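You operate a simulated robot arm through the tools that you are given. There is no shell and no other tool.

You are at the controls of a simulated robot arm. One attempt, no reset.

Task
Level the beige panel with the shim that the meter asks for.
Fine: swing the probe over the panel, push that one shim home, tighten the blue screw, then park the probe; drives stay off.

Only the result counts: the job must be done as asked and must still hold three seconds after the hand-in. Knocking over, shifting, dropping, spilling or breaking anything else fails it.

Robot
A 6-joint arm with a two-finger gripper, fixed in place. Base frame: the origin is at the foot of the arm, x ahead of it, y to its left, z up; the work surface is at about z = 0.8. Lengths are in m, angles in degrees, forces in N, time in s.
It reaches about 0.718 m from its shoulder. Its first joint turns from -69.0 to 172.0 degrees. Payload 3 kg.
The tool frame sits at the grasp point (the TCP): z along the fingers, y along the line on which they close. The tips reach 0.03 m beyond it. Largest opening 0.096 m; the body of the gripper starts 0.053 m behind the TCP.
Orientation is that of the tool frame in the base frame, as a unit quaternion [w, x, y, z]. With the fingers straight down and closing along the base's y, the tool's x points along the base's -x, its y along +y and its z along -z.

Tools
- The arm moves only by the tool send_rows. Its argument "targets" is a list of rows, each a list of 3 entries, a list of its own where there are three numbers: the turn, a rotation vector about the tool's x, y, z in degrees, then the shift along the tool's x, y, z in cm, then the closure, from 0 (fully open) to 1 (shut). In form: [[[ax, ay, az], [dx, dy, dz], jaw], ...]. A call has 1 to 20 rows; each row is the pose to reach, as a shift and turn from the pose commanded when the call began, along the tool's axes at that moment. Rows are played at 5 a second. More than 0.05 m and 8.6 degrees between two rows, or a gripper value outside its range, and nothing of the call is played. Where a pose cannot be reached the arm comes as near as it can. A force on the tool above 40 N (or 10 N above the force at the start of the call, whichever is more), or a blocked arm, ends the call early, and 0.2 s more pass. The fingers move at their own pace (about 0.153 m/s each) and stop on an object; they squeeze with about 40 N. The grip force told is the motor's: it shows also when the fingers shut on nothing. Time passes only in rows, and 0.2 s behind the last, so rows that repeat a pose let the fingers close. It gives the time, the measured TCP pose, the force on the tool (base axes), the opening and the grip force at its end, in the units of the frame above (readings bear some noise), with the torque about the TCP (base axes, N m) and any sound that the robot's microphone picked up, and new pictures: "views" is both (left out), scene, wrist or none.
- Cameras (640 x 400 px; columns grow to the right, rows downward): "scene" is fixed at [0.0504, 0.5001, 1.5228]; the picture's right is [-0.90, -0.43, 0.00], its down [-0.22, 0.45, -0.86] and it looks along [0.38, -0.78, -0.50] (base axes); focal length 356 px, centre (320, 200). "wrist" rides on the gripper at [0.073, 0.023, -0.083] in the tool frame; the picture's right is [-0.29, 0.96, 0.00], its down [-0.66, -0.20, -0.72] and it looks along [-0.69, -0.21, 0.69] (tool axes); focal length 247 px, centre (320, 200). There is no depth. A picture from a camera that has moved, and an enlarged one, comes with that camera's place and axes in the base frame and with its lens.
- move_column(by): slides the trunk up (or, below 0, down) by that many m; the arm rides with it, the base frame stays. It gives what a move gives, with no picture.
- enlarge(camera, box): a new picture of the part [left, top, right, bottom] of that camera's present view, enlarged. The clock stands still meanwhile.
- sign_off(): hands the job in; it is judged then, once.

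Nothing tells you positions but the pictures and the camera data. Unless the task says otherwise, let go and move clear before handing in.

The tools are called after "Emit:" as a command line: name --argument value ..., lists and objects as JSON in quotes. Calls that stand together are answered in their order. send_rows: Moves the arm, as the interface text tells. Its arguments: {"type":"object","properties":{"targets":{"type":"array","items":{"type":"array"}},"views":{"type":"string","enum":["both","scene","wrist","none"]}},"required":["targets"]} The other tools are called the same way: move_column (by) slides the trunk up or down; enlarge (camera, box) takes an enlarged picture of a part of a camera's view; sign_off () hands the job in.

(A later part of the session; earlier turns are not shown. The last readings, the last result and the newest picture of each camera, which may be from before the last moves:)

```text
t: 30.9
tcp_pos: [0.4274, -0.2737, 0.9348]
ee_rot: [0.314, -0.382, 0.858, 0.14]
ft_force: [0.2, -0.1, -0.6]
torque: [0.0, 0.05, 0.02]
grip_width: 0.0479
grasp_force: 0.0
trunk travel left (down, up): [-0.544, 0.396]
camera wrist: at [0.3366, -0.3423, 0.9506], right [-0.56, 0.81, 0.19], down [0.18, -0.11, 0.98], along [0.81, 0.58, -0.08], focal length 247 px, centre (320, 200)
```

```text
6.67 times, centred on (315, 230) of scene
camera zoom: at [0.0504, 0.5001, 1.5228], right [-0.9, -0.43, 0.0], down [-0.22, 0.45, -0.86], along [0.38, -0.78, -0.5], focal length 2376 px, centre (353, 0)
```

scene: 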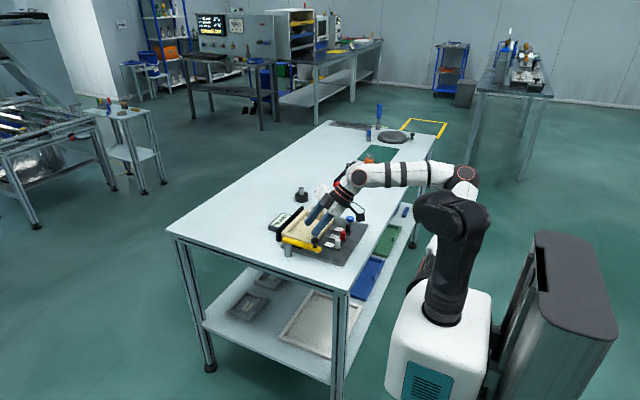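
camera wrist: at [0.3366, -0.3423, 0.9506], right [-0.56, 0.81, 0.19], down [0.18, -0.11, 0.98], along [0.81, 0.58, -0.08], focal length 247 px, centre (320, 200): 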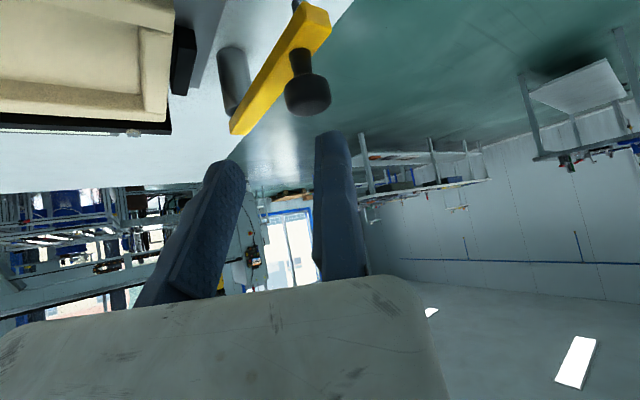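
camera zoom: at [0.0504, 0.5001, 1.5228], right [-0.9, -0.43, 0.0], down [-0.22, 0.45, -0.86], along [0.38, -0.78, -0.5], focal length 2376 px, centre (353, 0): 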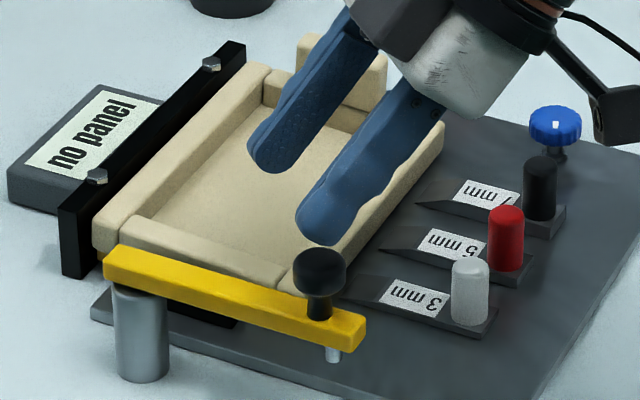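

The knob is centred between the fingers (within about 2 mm), 3–3.5 cm straight below. I'll lower the trunk 3 cm and check.

Emit:
move_column --by -0.03

Emit:
send_rows --targets '[[[0, 0, 0], [0.1, 0.2, -0.1], 0.5]]' --views "both"

Emit:
enlarge --camera "scene" --box '[290, 215, 345, 260]'

Emit:
enlarge --camera "wrist" --box '[160, 40, 400, 240]'

```text
t: 31.5
tcp_pos: [0.4267, -0.2758, 0.9227]
ee_rot: [0.327, -0.379, 0.856, 0.133]
ft_force: [-5.5, 1.8, 17.2]
torque: [0.23, 0.07, 0.24]
grip_width: 0.0481
grasp_force: 0.1
trunk travel left (down, up): [-0.525, 0.415]
stopped: the force on the tool passed its limit at 50 N (the readings are from after the stop); the commanded pose is now the measured one
```

```text
t: 31.9
tcp_pos: [0.4286, -0.2745, 0.9247]
ee_rot: [0.327, -0.378, 0.856, 0.133]
ft_force: [6.5, -3.3, 25.7]
torque: [0.19, -0.38, -0.25]
grip_width: 0.0481
grasp_force: 0.1
trunk travel left (down, up): [-0.525, 0.415]
camera wrist: at [0.336, -0.3422, 0.9366], right [-0.56, 0.81, 0.17], down [0.15, -0.11, 0.98], along [0.82, 0.57, -0.06], focal length 247 px, centre (320, 200)
```

scene: 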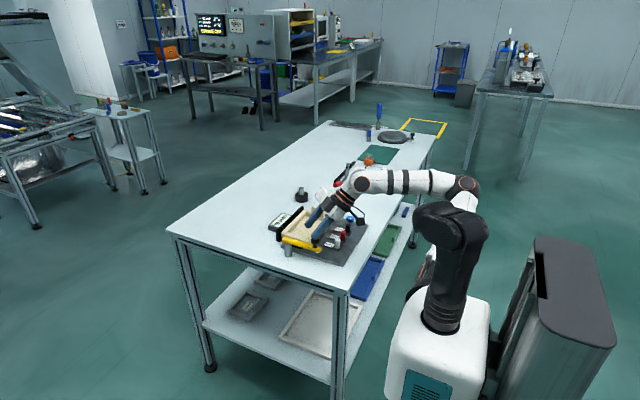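
wrist: 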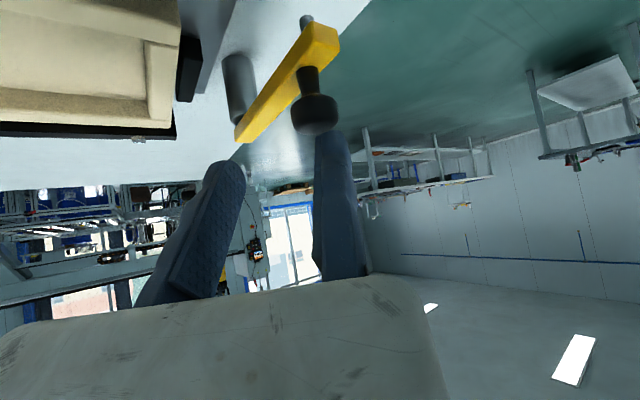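

```text
8.89 times, centred on (318, 238) of scene
camera zoom: at [0.0504, 0.5001, 1.5228], right [-0.9, -0.43, 0.0], down [-0.22, 0.45, -0.86], along [0.38, -0.78, -0.5], focal length 3168 px, centre (342, -133)
```

zoom: 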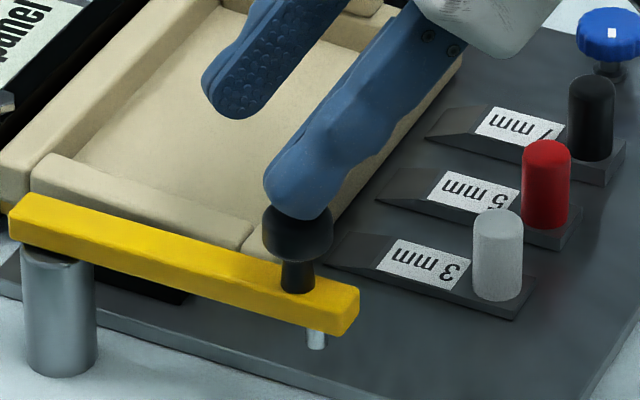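

```text
2.00 times, centred on (280, 140) of wrist
camera zoom: at [0.336, -0.3422, 0.9366], right [-0.56, 0.81, 0.17], down [0.15, -0.11, 0.98], along [0.82, 0.57, -0.06], focal length 494 px, centre (400, 320)
```

zoom: 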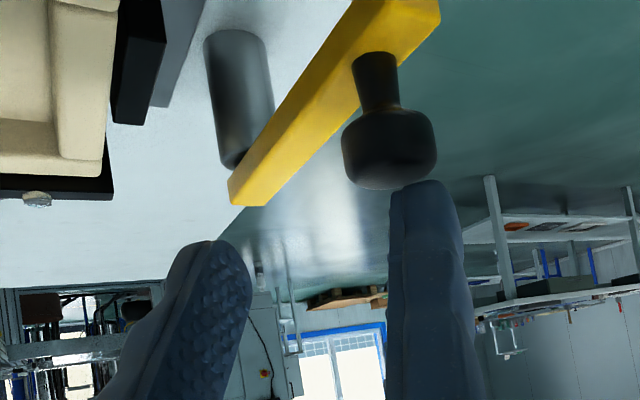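

The outer finger came down on top of the knob. Checking both cameras shows the +y finger's pad stays at the tool's y≈0 and only the other finger opens, so the jaw gap lies on the −y side of the TCP. I'll lift off right away and then shift about 2.5 cm along the tool's +y.

Emit:
move_column --by 0.03

Emit:
send_rows --targets '[[[0, 0, 0], [0, 1.3, 0], 0.5], [[0, 0, 0], [0, 2.5, 0], 0.5], [[0, 0, 0], [0, 2.5, 0], 0.5]]' --views "both"

Emit:
enlarge --camera "scene" --box '[280, 200, 350, 260]'

Emit:
enlarge --camera "wrist" --box '[160, 40, 400, 240]'

```text
t: 32.6
tcp_pos: [0.4275, -0.2763, 0.9497]
ee_rot: [0.324, -0.379, 0.856, 0.135]
ft_force: [0.2, -0.1, -0.4]
torque: [0.02, 0.02, 0.02]
grip_width: 0.048
grasp_force: 0.0
trunk travel left (down, up): [-0.555, 0.385]
```

```text
t: 33.4
tcp_pos: [0.4208, -0.2604, 0.9537]
ee_rot: [0.324, -0.379, 0.856, 0.135]
ft_force: [-0.8, 0.0, 0.4]
torque: [0.01, 0.02, -0.02]
grip_width: 0.0478
grasp_force: 0.0
out of reach, approached as far as the arm can: row 1, 2, 3
trunk travel left (down, up): [-0.555, 0.385]
camera wrist: at [0.3297, -0.3279, 0.9673], right [-0.56, 0.81, 0.18], down [0.15, -0.11, 0.98], along [0.82, 0.57, -0.06], focal length 247 px, centre (320, 200)
```

scene: 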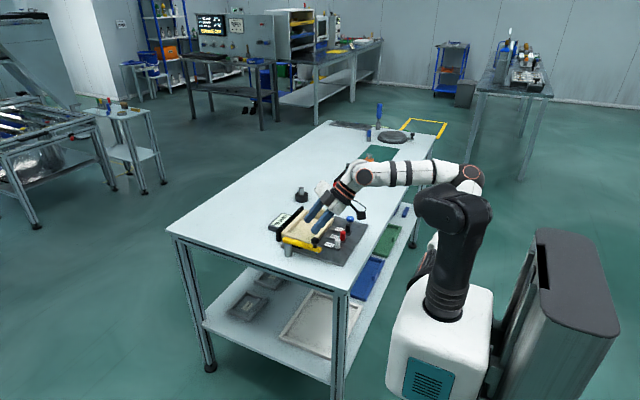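
wrist: 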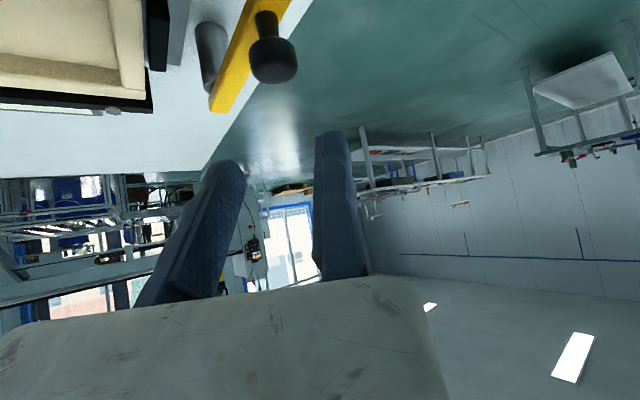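

```text
6.67 times, centred on (315, 230) of scene
camera zoom: at [0.0504, 0.5001, 1.5228], right [-0.9, -0.43, 0.0], down [-0.22, 0.45, -0.86], along [0.38, -0.78, -0.5], focal length 2376 px, centre (353, 0)
```

zoom: 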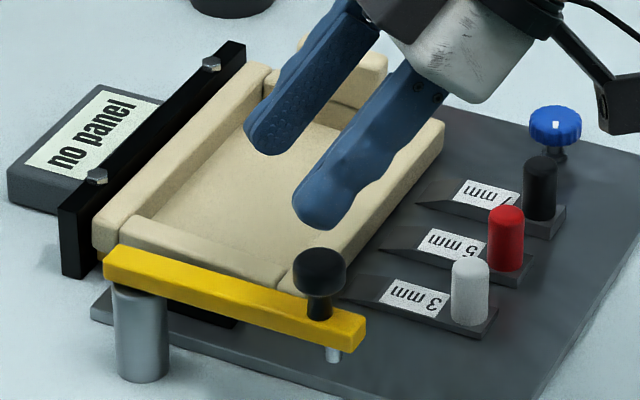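

```text
2.00 times, centred on (280, 140) of wrist
camera zoom: at [0.3297, -0.3279, 0.9673], right [-0.56, 0.81, 0.18], down [0.15, -0.11, 0.98], along [0.82, 0.57, -0.06], focal length 494 px, centre (400, 320)
```

zoom: 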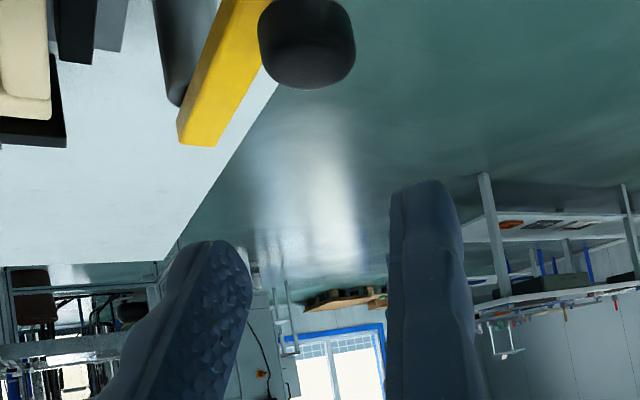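

I'm still about 1 cm short along the tool's y because of the reach limit. Instead of moving the wrist, I'll yaw the hand about 5–6° around the wrist, which swings the fingertips the rest of the way.

Emit:
send_rows --targets '[[[-2.0, 0, -2.2], [0, 0.65, 0], 0.5], [[-4.0, 0, -4.5], [0, 1.3, 0], 0.5], [[-4.0, 0, -4.5], [0, 1.3, 0], 0.5]]' --views "both"

Emit:
enlarge --camera "wrist" --box '[160, 0, 400, 200]'

```text
t: 34.2
tcp_pos: [0.4113, -0.251, 0.9536]
ee_rot: [0.315, -0.424, 0.835, 0.152]
ft_force: [0.2, 0.7, 0.2]
torque: [0.0, 0.02, 0.01]
grip_width: 0.0482
grasp_force: 0.0
trunk travel left (down, up): [-0.555, 0.385]
camera wrist: at [0.327, -0.3282, 0.9673], right [-0.64, 0.75, 0.18], down [0.17, -0.09, 0.98], along [0.75, 0.66, -0.07], focal length 247 px, centre (320, 200)
```

scene: 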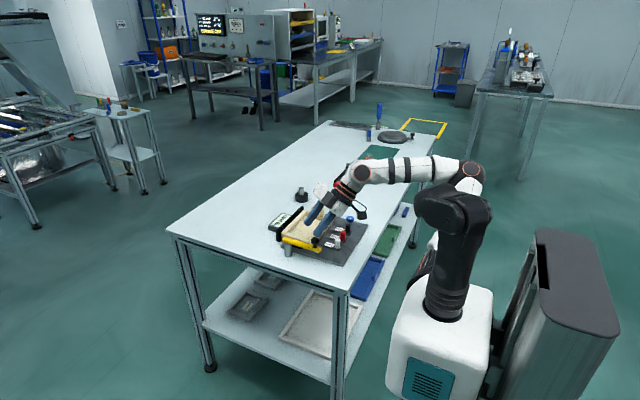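
wrist: 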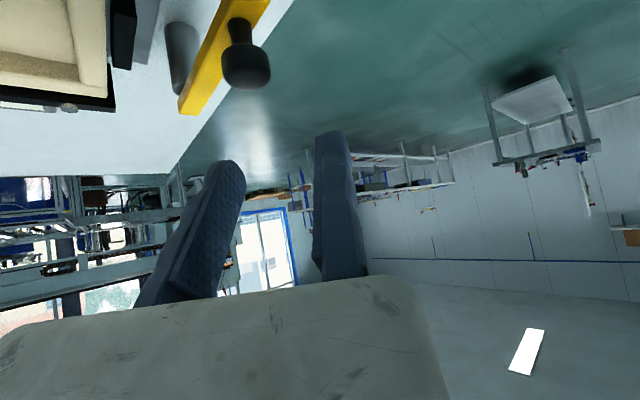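

```text
2.00 times, centred on (280, 100) of wrist
camera zoom: at [0.327, -0.3282, 0.9673], right [-0.64, 0.75, 0.18], down [0.17, -0.09, 0.98], along [0.75, 0.66, -0.07], focal length 494 px, centre (400, 400)
```

zoom: 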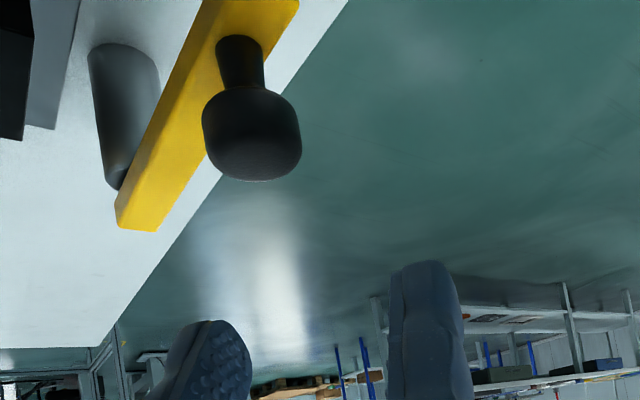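

Now the knob sits in the middle of the jaw gap (tool y≈−0.025). I'll shift back slightly along the lean and lower with the trunk in two steps.

Emit:
send_rows --targets '[[[0, 0, 0], [0.7, 0, -0.6], 0.5], [[0, 0, 0], [0.7, 0, -0.6], 0.5]]' --views "none"

Emit:
move_column --by -0.03

Emit:
send_rows --targets '[[[0, 0, 0], [0, 0, 0], 0.5]]' --views "both"

Emit:
enlarge --camera "scene" --box '[290, 215, 345, 260]'

Emit:
enlarge --camera "wrist" --box '[160, 40, 400, 240]'

```text
t: 34.8
tcp_pos: [0.4089, -0.2569, 0.9543]
ee_rot: [0.315, -0.424, 0.836, 0.152]
ft_force: [1.1, 0.2, -0.8]
torque: [-0.01, -0.03, 0.0]
grip_width: 0.0482
grasp_force: 0.1
out of reach, approached as far as the arm can: row 1, 2
trunk travel left (down, up): [-0.555, 0.385]
```

```text
t: 35.6
tcp_pos: [0.4088, -0.2564, 0.9241]
ee_rot: [0.315, -0.423, 0.836, 0.153]
ft_force: [-0.7, -0.6, -0.4]
torque: [0.0, -0.02, 0.02]
grip_width: 0.0481
grasp_force: 0.0
trunk travel left (down, up): [-0.525, 0.415]
```

```text
t: 36.0
tcp_pos: [0.4093, -0.2569, 0.9244]
ee_rot: [0.316, -0.423, 0.836, 0.151]
ft_force: [-0.1, -0.2, -0.3]
torque: [0.02, 0.03, -0.03]
grip_width: 0.0482
grasp_force: 0.1
trunk travel left (down, up): [-0.525, 0.415]
camera wrist: at [0.3249, -0.3343, 0.9385], right [-0.64, 0.75, 0.18], down [0.17, -0.09, 0.98], along [0.75, 0.66, -0.07], focal length 247 px, centre (320, 200)
```

scene: 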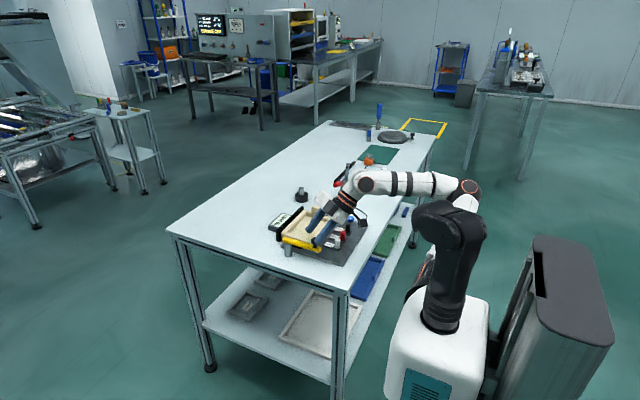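
wrist: 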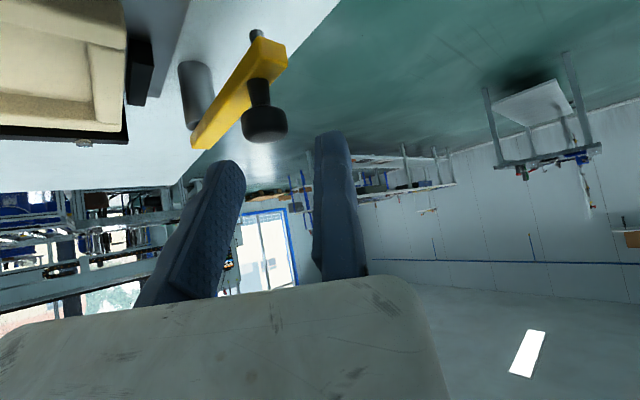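

```text
8.89 times, centred on (318, 238) of scene
camera zoom: at [0.0504, 0.5001, 1.5228], right [-0.9, -0.43, 0.0], down [-0.22, 0.45, -0.86], along [0.38, -0.78, -0.5], focal length 3168 px, centre (342, -133)
```

zoom: 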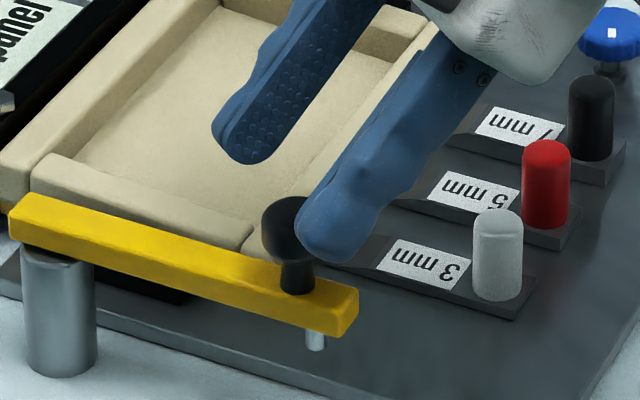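

```text
2.00 times, centred on (280, 140) of wrist
camera zoom: at [0.3249, -0.3343, 0.9385], right [-0.64, 0.75, 0.18], down [0.17, -0.09, 0.98], along [0.75, 0.66, -0.07], focal length 494 px, centre (400, 320)
```

zoom: 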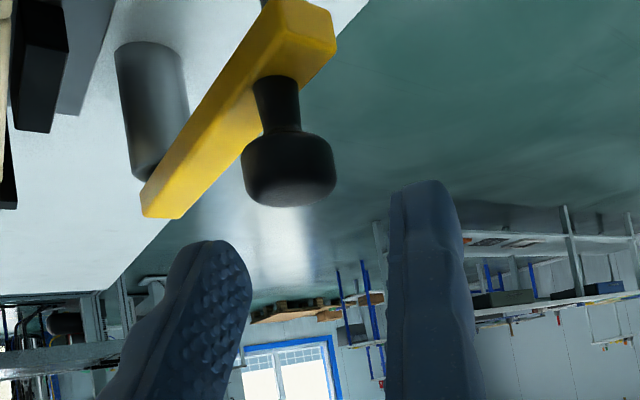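

The knob is between the fingers with clearance on both sides. I'll lower another 2.1 cm so the fingers overlap the cap while staying above the bar.

Emit:
move_column --by -0.021

Emit:
send_rows --targets '[[[0, 0, 0], [0.4, 0, -0.35], 0.5], [[0, 0, 0], [0.4, 0, -0.35], 0.5]]' --views "both"

Emit:
enlarge --camera "scene" --box '[290, 215, 345, 260]'

Emit:
enlarge --camera "wrist" --box '[160, 40, 400, 240]'

```text
t: 36.6
tcp_pos: [0.4101, -0.2574, 0.9036]
ee_rot: [0.316, -0.423, 0.835, 0.151]
ft_force: [0.7, -0.3, 0.6]
torque: [-0.01, 0.0, -0.02]
grip_width: 0.0479
grasp_force: 0.0
trunk travel left (down, up): [-0.504, 0.436]
```

```text
t: 37.2
tcp_pos: [0.4096, -0.2607, 0.9049]
ee_rot: [0.316, -0.423, 0.836, 0.151]
ft_force: [0.8, 0.4, 0.3]
torque: [0.03, 0.05, 0.02]
grip_width: 0.048
grasp_force: 0.1
out of reach, approached as far as the arm can: row 1, 2
trunk travel left (down, up): [-0.504, 0.436]
camera wrist: at [0.3255, -0.3373, 0.9186], right [-0.64, 0.75, 0.18], down [0.17, -0.09, 0.98], along [0.75, 0.66, -0.07], focal length 247 px, centre (320, 200)
```

scene: 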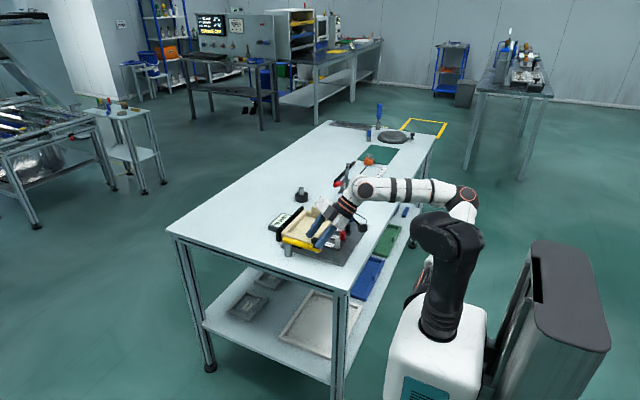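
wrist: 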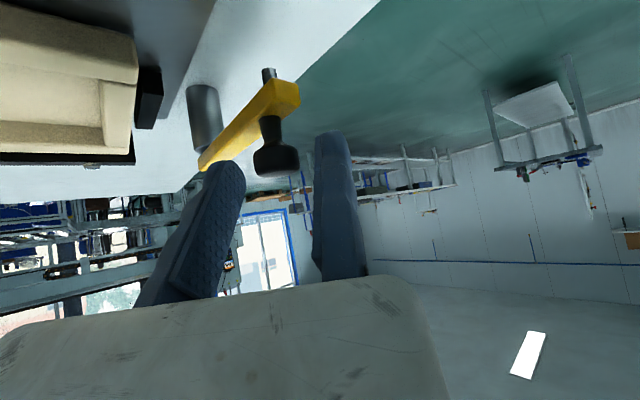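

```text
8.89 times, centred on (318, 238) of scene
camera zoom: at [0.0504, 0.5001, 1.5228], right [-0.9, -0.43, 0.0], down [-0.22, 0.45, -0.86], along [0.38, -0.78, -0.5], focal length 3168 px, centre (342, -133)
```

zoom: 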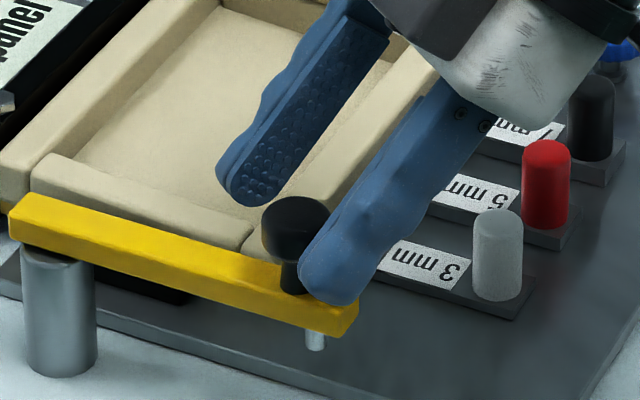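

```text
2.00 times, centred on (280, 140) of wrist
camera zoom: at [0.3255, -0.3373, 0.9186], right [-0.64, 0.75, 0.18], down [0.17, -0.09, 0.98], along [0.75, 0.66, -0.07], focal length 494 px, centre (400, 320)
```

zoom: 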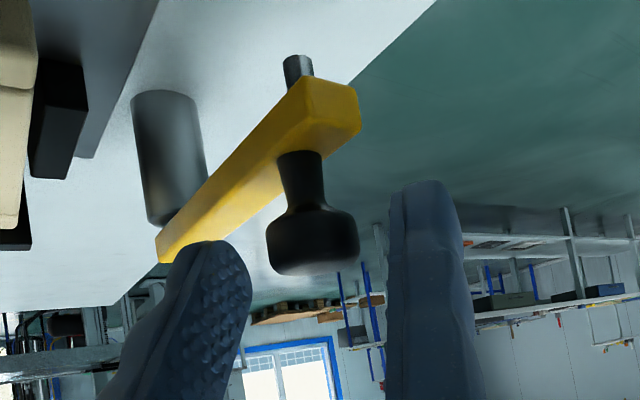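

The cap lies between the fingers near their tips. I'll lower 6 mm more for better overlap (still above the bar), and narrow the jaw to about 3.4 cm so it loosely cages the knob.

Emit:
move_column --by -0.006

Emit:
send_rows --targets '[[[0, 0, 0], [0, 0, 0], 0.65], [[0, 0, 0], [0, 0, 0], 0.65]]' --views "both"

Emit:
enlarge --camera "scene" --box '[290, 215, 345, 260]'

Emit:
enlarge --camera "wrist" --box '[180, 60, 380, 220]'

```text
t: 37.8
tcp_pos: [0.4091, -0.2593, 0.8993]
ee_rot: [0.315, -0.423, 0.836, 0.152]
ft_force: [0.7, 0.1, -0.8]
torque: [0.04, -0.02, 0.0]
grip_width: 0.0479
grasp_force: 0.1
trunk travel left (down, up): [-0.498, 0.442]
```

```text
t: 38.4
tcp_pos: [0.4096, -0.2612, 0.8988]
ee_rot: [0.315, -0.423, 0.836, 0.151]
ft_force: [0.9, 0.0, 0.5]
torque: [-0.03, -0.03, -0.02]
grip_width: 0.0349
grasp_force: 0.8
trunk travel left (down, up): [-0.498, 0.442]
camera wrist: at [0.3257, -0.3375, 0.9125], right [-0.64, 0.75, 0.18], down [0.17, -0.09, 0.98], along [0.75, 0.66, -0.07], focal length 247 px, centre (320, 200)
```

scene: 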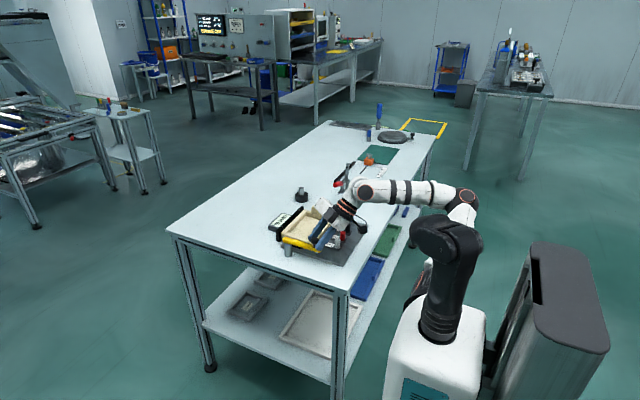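
wrist: 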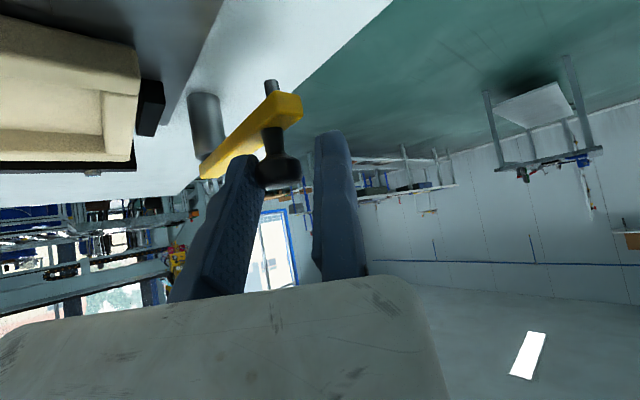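

```text
8.89 times, centred on (318, 238) of scene
camera zoom: at [0.0504, 0.5001, 1.5228], right [-0.9, -0.43, 0.0], down [-0.22, 0.45, -0.86], along [0.38, -0.78, -0.5], focal length 3168 px, centre (342, -133)
```

zoom: 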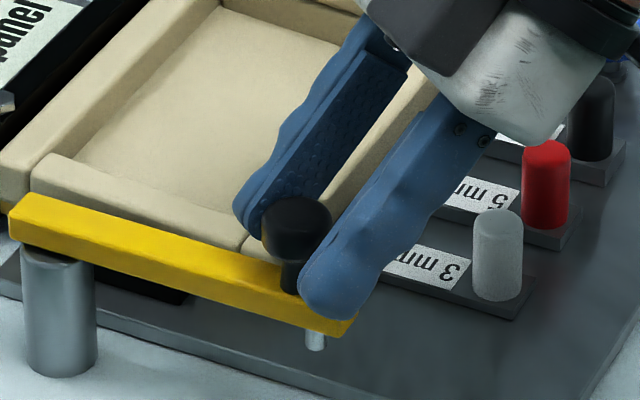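

```text
2.50 times, centred on (280, 140) of wrist
camera zoom: at [0.3257, -0.3375, 0.9125], right [-0.64, 0.75, 0.18], down [0.17, -0.09, 0.98], along [0.75, 0.66, -0.07], focal length 617 px, centre (420, 350)
```

zoom: 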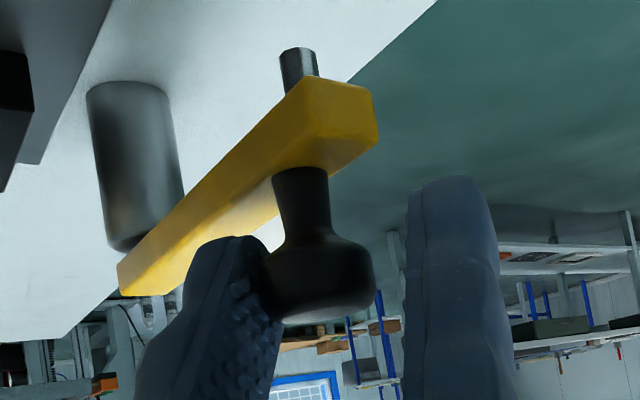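

The moving finger just touches the knob, so the cap is caged. I estimate the knob at (0.433, −0.266) with the pivot at (0.526, −0.266), radius about 0.092. I'll swing it through the first 30° of the arc and check.

Emit:
send_rows --targets '[[[0, 0, 0], [0.02, -0.82, 0], 0.65], [[0, 0, 0], [0.72, -1.6, -0.6], 0.65], [[0, 0, 0], [1.34, -2.48, -1.12], 0.65], [[0, 0, 0], [1.83, -3.4, -1.53], 0.65], [[0, 0, 0], [2.29, -4.53, -1.9], 0.65]]' --views "both"

Emit:
enlarge --camera "scene" --box '[270, 200, 345, 260]'

```text
t: 39.6
tcp_pos: [0.4301, -0.3119, 0.8983]
ee_rot: [0.315, -0.424, 0.835, 0.153]
ft_force: [-0.3, 0.6, 0.1]
torque: [0.03, 0.0, 0.0]
grip_width: 0.0336
grasp_force: 0.1
trunk travel left (down, up): [-0.498, 0.442]
camera wrist: at [0.3449, -0.3891, 0.9123], right [-0.64, 0.75, 0.18], down [0.17, -0.09, 0.98], along [0.75, 0.66, -0.06], focal length 247 px, centre (320, 200)
```

scene: 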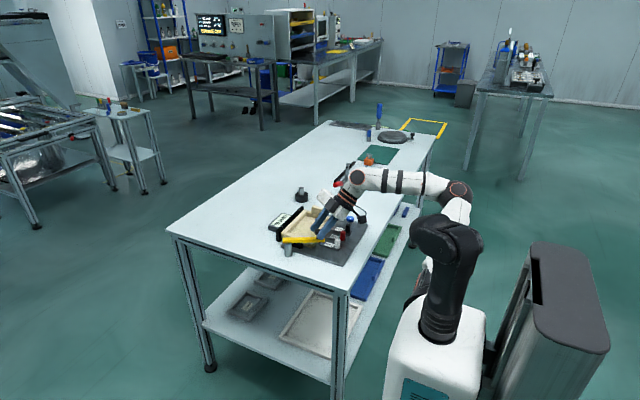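
wrist: 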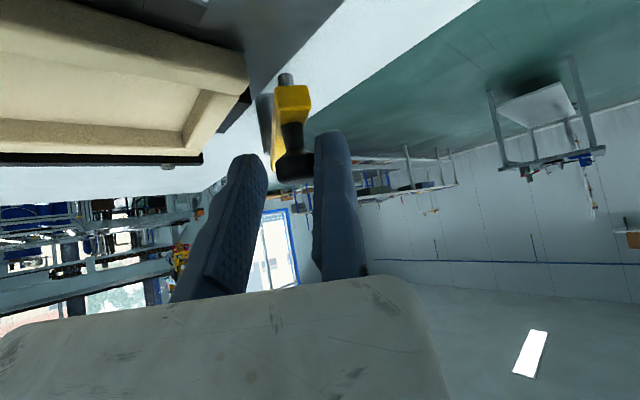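

```text
6.67 times, centred on (308, 230) of scene
camera zoom: at [0.0504, 0.5001, 1.5228], right [-0.9, -0.43, 0.0], down [-0.22, 0.45, -0.86], along [0.38, -0.78, -0.5], focal length 2376 px, centre (403, 0)
```

zoom: 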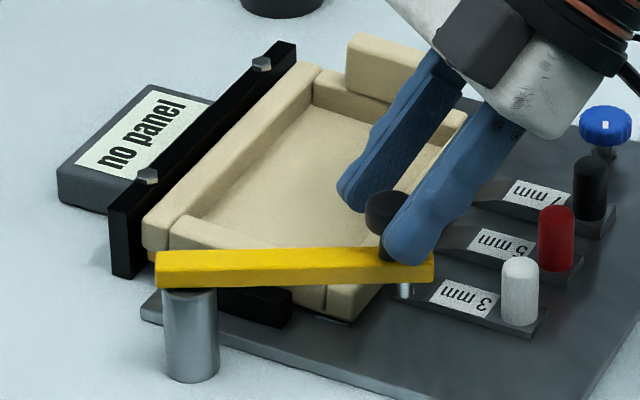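

The bar swung about 30° with negligible force. I'll continue along the arc to about 75° and read the meter.

Emit:
send_rows --targets '[[[0, 0, 0], [0.32, -1.13, -0.25], 0.65], [[0, 0, 0], [0.53, -2.31, -0.42], 0.65], [[0, 0, 0], [0.61, -3.51, -0.47], 0.65], [[0, 0, 0], [0.58, -4.71, -0.42], 0.65], [[0, 0, 0], [0.43, -5.9, -0.26], 0.65], [[0, 0, 0], [0.17, -7.04, -0.02], 0.65]]' --views "both"

Emit:
enlarge --camera "scene" --box '[265, 195, 345, 260]'

```text
t: 41.0
tcp_pos: [0.4467, -0.3522, 0.8903]
ee_rot: [0.316, -0.423, 0.835, 0.152]
ft_force: [-0.2, -1.1, 0.2]
torque: [0.0, 0.0, 0.02]
grip_width: 0.0336
grasp_force: 0.0
out of reach, approached as far as the arm can: row 3, 4, 5, 6
trunk travel left (down, up): [-0.498, 0.442]
camera wrist: at [0.3638, -0.4294, 0.9037], right [-0.64, 0.75, 0.18], down [0.17, -0.09, 0.98], along [0.75, 0.66, -0.07], focal length 247 px, centre (320, 200)
```

scene: 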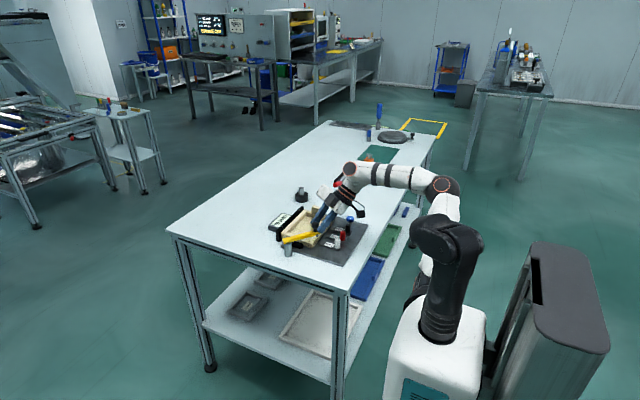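
wrist: 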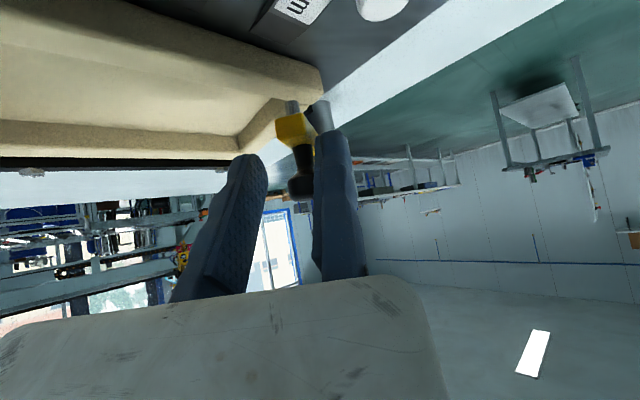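

```text
6.15 times, centred on (305, 228) of scene
camera zoom: at [0.0504, 0.5001, 1.5228], right [-0.9, -0.43, 0.0], down [-0.22, 0.45, -0.86], along [0.38, -0.78, -0.5], focal length 2193 px, centre (412, 31)
```

zoom: 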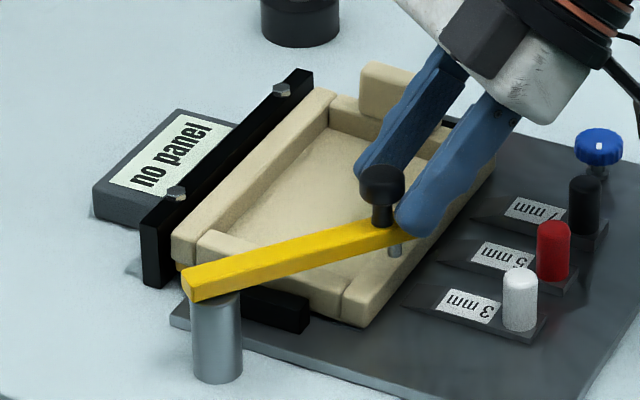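

The bar is at about 55°, the meter still says "no panel", and the arm hit another limit because the lean no longer matches the forearm. I'll yaw the hand about 20° clockwise around the knob and re-centre before pushing on.

Emit:
send_rows --targets '[[[4.37, 0.09, 5.03], [-1.54, 0.09, 0.58], 0.65], [[8.73, 0.18, 10.07], [-1.8, 0.2, 0.56], 0.65], [[13.1, 0.27, 15.1], [-2.03, 0.25, 0.6], 0.65], [[13.1, 0.27, 15.1], [-2.03, 0.25, 0.6], 0.65]]' --views "both"

Emit:
enlarge --camera "scene" --box '[265, 195, 345, 260]'

Emit:
enlarge --camera "wrist" --box '[180, 40, 380, 220]'

```text
t: 42.0
tcp_pos: [0.4562, -0.3343, 0.8996]
ee_rot: [0.337, -0.271, 0.897, 0.094]
ft_force: [0.8, 0.5, -0.1]
torque: [0.02, -0.02, 0.01]
grip_width: 0.0335
grasp_force: 0.1
trunk travel left (down, up): [-0.498, 0.442]
camera wrist: at [0.3526, -0.3786, 0.9132], right [-0.34, 0.92, 0.18], down [0.12, -0.14, 0.98], along [0.93, 0.36, -0.06], focal length 247 px, centre (320, 200)
```

scene: 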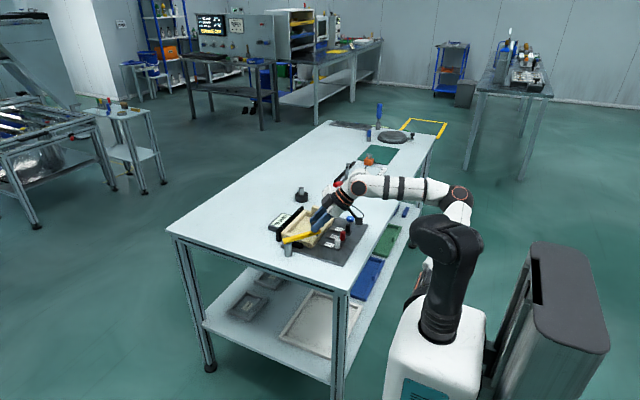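
wrist: 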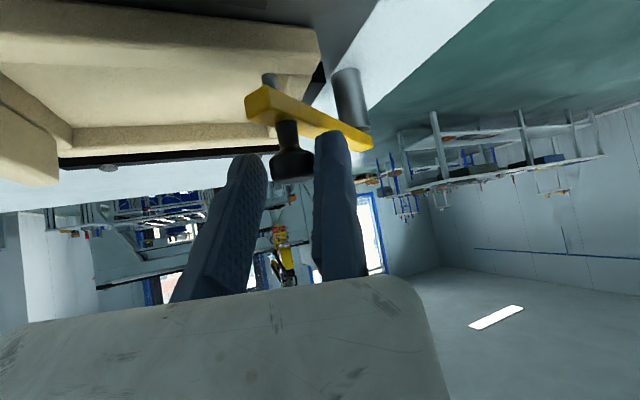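

```text
6.15 times, centred on (305, 228) of scene
camera zoom: at [0.0504, 0.5001, 1.5228], right [-0.9, -0.43, 0.0], down [-0.22, 0.45, -0.86], along [0.38, -0.78, -0.5], focal length 2193 px, centre (412, 31)
```

zoom: 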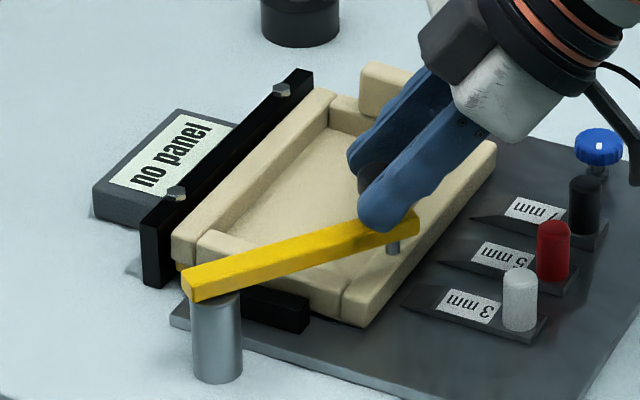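

```text
2.22 times, centred on (280, 130) of wrist
camera zoom: at [0.3526, -0.3786, 0.9132], right [-0.34, 0.92, 0.18], down [0.12, -0.14, 0.98], along [0.93, 0.36, -0.06], focal length 549 px, centre (409, 356)
```

zoom: 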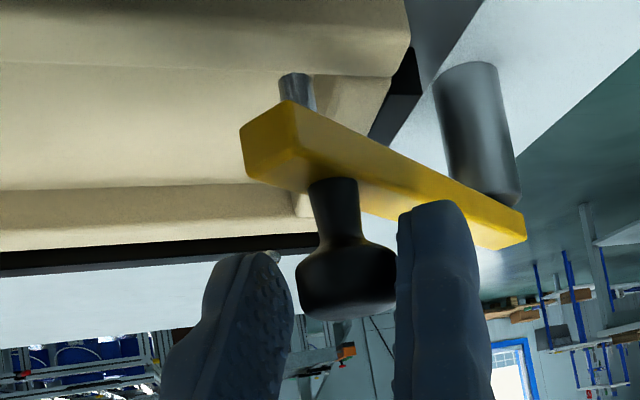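

The knob is well caged again and this posture is fully reachable. I'll continue the arc to about 75°.

Emit:
send_rows --targets '[[[0, 0, 0], [-0.24, -0.74, 0.22], 0.65], [[0, 0, 0], [-0.53, -1.44, 0.49], 0.65], [[0, 0, 0], [-0.86, -2.11, 0.79], 0.65], [[0, 0, 0], [-1.24, -2.73, 1.13], 0.65], [[0, 0, 0], [-1.24, -2.73, 1.13], 0.65]]' --views "both"

Emit:
enlarge --camera "scene" --box '[265, 195, 345, 260]'

Emit:
enlarge --camera "wrist" --box '[180, 40, 380, 220]'

```text
t: 43.2
tcp_pos: [0.4864, -0.3483, 0.8991]
ee_rot: [0.338, -0.272, 0.896, 0.096]
ft_force: [-0.1, 0.4, 0.2]
torque: [0.02, 0.01, -0.01]
grip_width: 0.0333
grasp_force: 0.0
trunk travel left (down, up): [-0.498, 0.442]
camera wrist: at [0.3822, -0.3925, 0.9128], right [-0.34, 0.92, 0.18], down [0.12, -0.15, 0.98], along [0.93, 0.36, -0.06], focal length 247 px, centre (320, 200)
```

scene: 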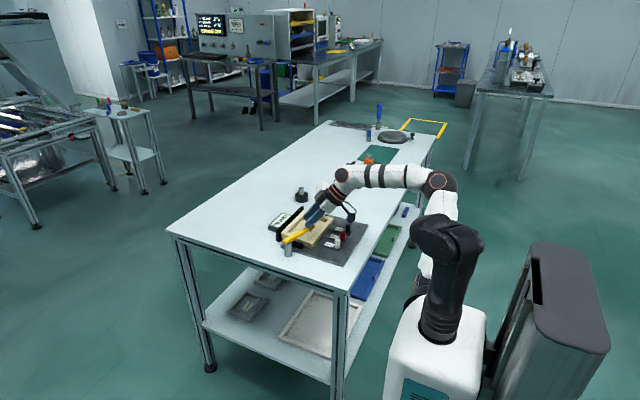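
wrist: 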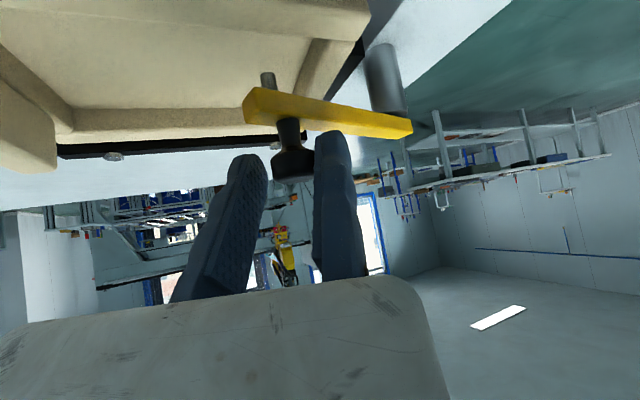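

```text
6.15 times, centred on (305, 228) of scene
camera zoom: at [0.0504, 0.5001, 1.5228], right [-0.9, -0.43, 0.0], down [-0.22, 0.45, -0.86], along [0.38, -0.78, -0.5], focal length 2193 px, centre (412, 31)
```

zoom: 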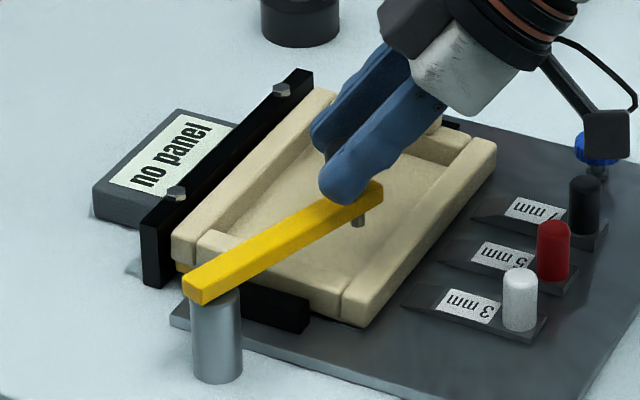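

```text
2.22 times, centred on (280, 130) of wrist
camera zoom: at [0.3822, -0.3925, 0.9128], right [-0.34, 0.92, 0.18], down [0.12, -0.15, 0.98], along [0.93, 0.36, -0.06], focal length 549 px, centre (409, 356)
```

zoom: 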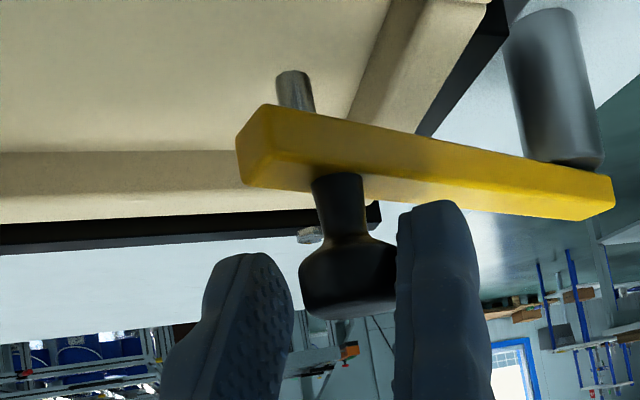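

The bar is at about 75° with the pin over the panel interior, but the meter still reads "no panel". I'll push further to about 94°, watching force and display.

Emit:
send_rows --targets '[[[0, 0, 0], [-0.6, -0.79, 0.53], 0.65], [[0, 0, 0], [-1.16, -1.38, 1.03], 0.65], [[0, 0, 0], [-1.16, -1.38, 1.03], 0.65]]' --views "both"

Emit:
enlarge --camera "scene" --box '[265, 195, 345, 260]'

```text
t: 44.0
tcp_pos: [0.4928, -0.3517, 0.8965]
ee_rot: [0.337, -0.272, 0.896, 0.094]
ft_force: [0.1, 0.1, 0.2]
torque: [-0.03, 0.0, -0.03]
grip_width: 0.0339
grasp_force: 0.0
out of reach, approached as far as the arm can: row 1, 2, 3
trunk travel left (down, up): [-0.498, 0.442]
camera wrist: at [0.3876, -0.3956, 0.9107], right [-0.34, 0.92, 0.18], down [0.12, -0.14, 0.98], along [0.93, 0.36, -0.06], focal length 247 px, centre (320, 200)
```

scene: 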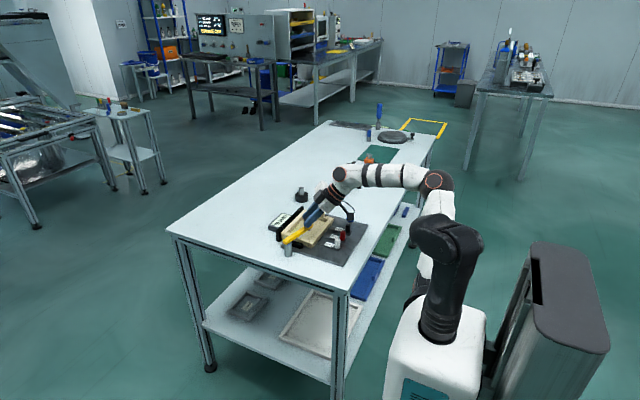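
wrist: 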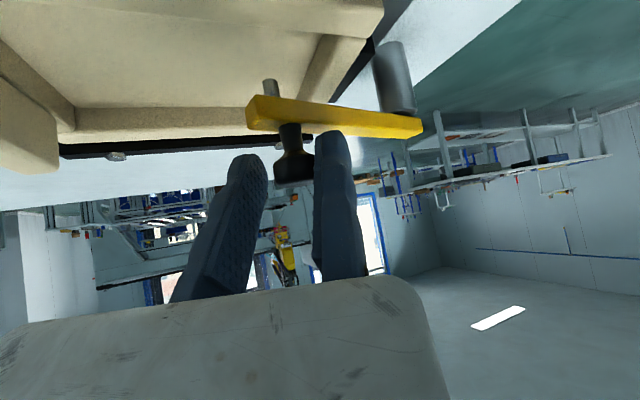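

```text
6.15 times, centred on (305, 228) of scene
camera zoom: at [0.0504, 0.5001, 1.5228], right [-0.9, -0.43, 0.0], down [-0.22, 0.45, -0.86], along [0.38, -0.78, -0.5], focal length 2193 px, centre (412, 31)
```

zoom: 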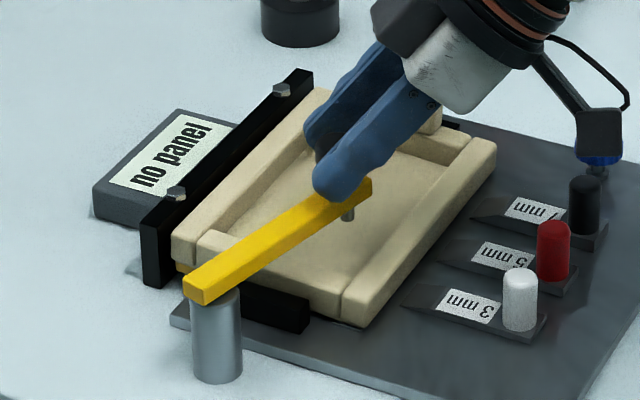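

The arm ran out of radial reach at about 80° and the meter is unchanged. I'll yaw the hand another 20° clockwise around the knob (which pulls the wrist in) and then actually grip the cap so I can drag it along +x.

Emit:
send_rows --targets '[[[4.46, 0.1, 5.14], [-0.4, 0.12, 0.14], 0.65], [[8.92, 0.2, 10.28], [-0.6, 0.21, 0.19], 0.65], [[13.37, 0.29, 15.42], [-0.76, 0.29, 0.33], 0.65], [[13.37, 0.29, 15.42], [-0.76, 0.29, 0.33], 0.65]]' --views "both"

Emit:
enlarge --camera "wrist" --box '[180, 40, 380, 220]'

Emit:
enlarge --camera "scene" --box '[265, 195, 345, 260]'

```text
t: 45.0
tcp_pos: [0.4975, -0.345, 0.8998]
ee_rot: [0.348, -0.108, 0.931, 0.034]
ft_force: [0.0, -0.6, -0.3]
torque: [0.0, 0.04, -0.02]
grip_width: 0.0334
grasp_force: 0.0
trunk travel left (down, up): [-0.498, 0.442]
camera wrist: at [0.3846, -0.3496, 0.913], right [0.0, 0.98, 0.18], down [0.07, -0.18, 0.98], along [1.0, 0.01, -0.07], focal length 247 px, centre (320, 200)
```

scene: 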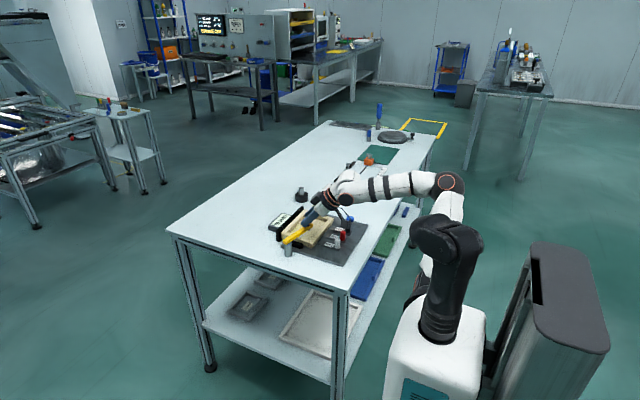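
wrist: 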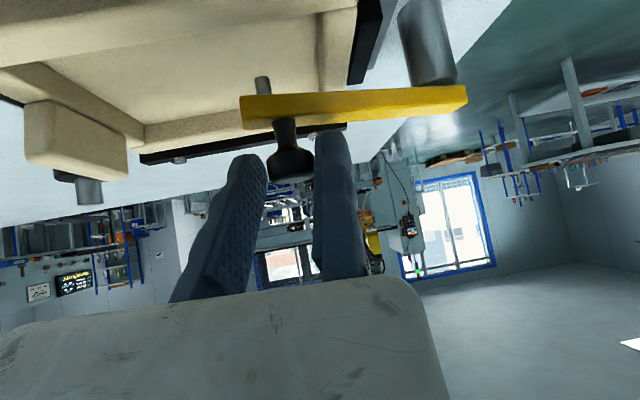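

```text
2.22 times, centred on (280, 130) of wrist
camera zoom: at [0.3846, -0.3496, 0.913], right [0.0, 0.98, 0.18], down [0.07, -0.18, 0.98], along [1.0, 0.01, -0.07], focal length 549 px, centre (409, 356)
```

zoom: 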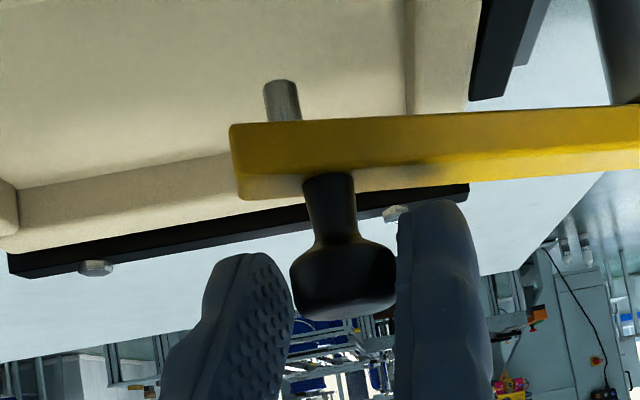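

```text
6.15 times, centred on (305, 228) of scene
camera zoom: at [0.0504, 0.5001, 1.5228], right [-0.9, -0.43, 0.0], down [-0.22, 0.45, -0.86], along [0.38, -0.78, -0.5], focal length 2193 px, centre (412, 31)
```

zoom: 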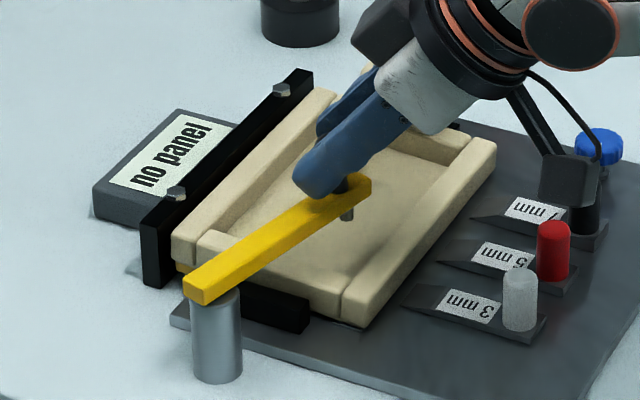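

The knob is nicely between the pads with the hand leaning mostly along +x. Now I close on the cap.

Emit:
send_rows --targets '[[[0, 0, 0], [0, 0, 0], 0.75], [[0, 0, 0], [0, 0, 0], 0.8], [[0, 0, 0], [0, 0, 0], 0.8]]' --views "wrist"

```text
t: 45.8
tcp_pos: [0.4966, -0.3471, 0.8984]
ee_rot: [0.349, -0.108, 0.93, 0.034]
ft_force: [-0.8, -5.3, 1.1]
torque: [-0.09, -0.03, -0.04]
grip_width: 0.0243
grasp_force: 4.0
trunk travel left (down, up): [-0.498, 0.442]
camera wrist: at [0.3843, -0.3508, 0.9128], right [0.0, 0.98, 0.18], down [0.07, -0.18, 0.98], along [1.0, 0.01, -0.07], focal length 247 px, centre (320, 200)
```

wrist: 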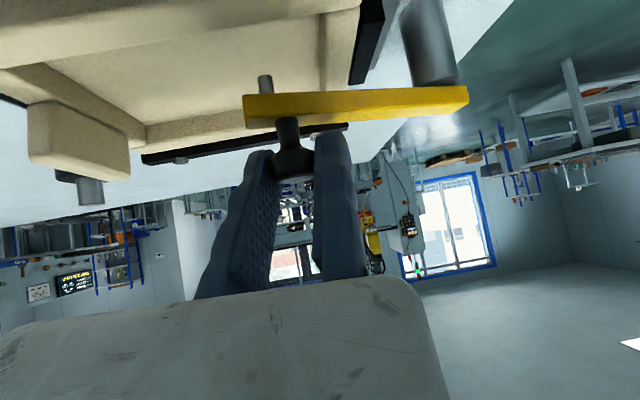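

The cap is gripped (about 24 mm wide). I'll drag it along the arc to about 90° and check the meter.

Emit:
send_rows --targets '[[[0, 0, 0], [-0.31, -0.16, 0.27], 0.8], [[0, 0, 0], [-0.62, -0.31, 0.55], 0.8], [[0, 0, 0], [-0.91, -0.42, 0.8], 0.8], [[0, 0, 0], [-1.2, -0.52, 1.06], 0.8], [[0, 0, 0], [-1.2, -0.52, 1.06], 0.8]]' --views "both"

Emit:
enlarge --camera "scene" --box '[265, 195, 345, 260]'

```text
t: 47.0
tcp_pos: [0.5135, -0.3487, 0.8988]
ee_rot: [0.349, -0.108, 0.93, 0.034]
ft_force: [-4.1, -7.2, 0.5]
torque: [-0.26, 0.54, 0.16]
grip_width: 0.0232
grasp_force: 44.9
trunk travel left (down, up): [-0.498, 0.442]
camera wrist: at [0.4007, -0.3527, 0.9127], right [0.0, 0.98, 0.18], down [0.07, -0.18, 0.98], along [1.0, 0.01, -0.06], focal length 247 px, centre (320, 200)
```

scene: 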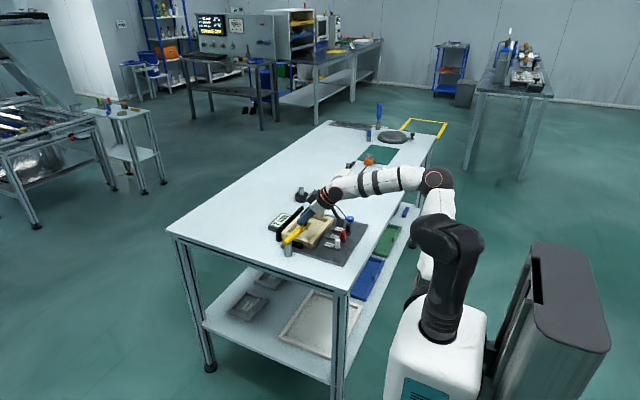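
wrist: 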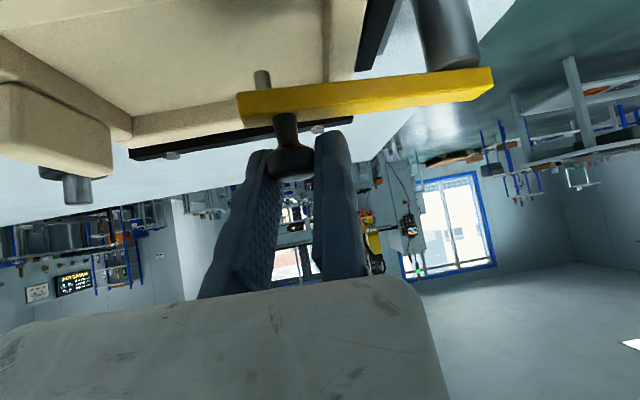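

```text
6.15 times, centred on (305, 228) of scene
camera zoom: at [0.0504, 0.5001, 1.5228], right [-0.9, -0.43, 0.0], down [-0.22, 0.45, -0.86], along [0.38, -0.78, -0.5], focal length 2193 px, centre (412, 31)
```

zoom: 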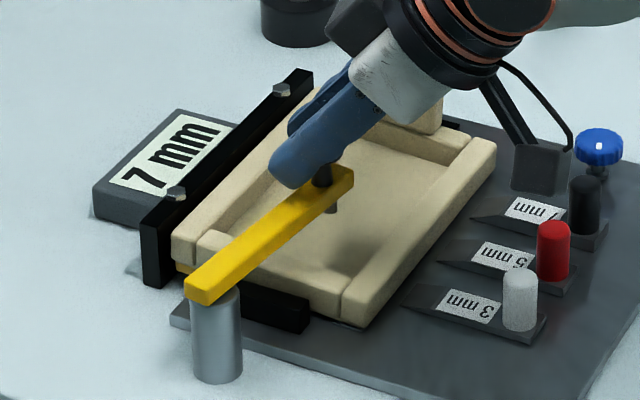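

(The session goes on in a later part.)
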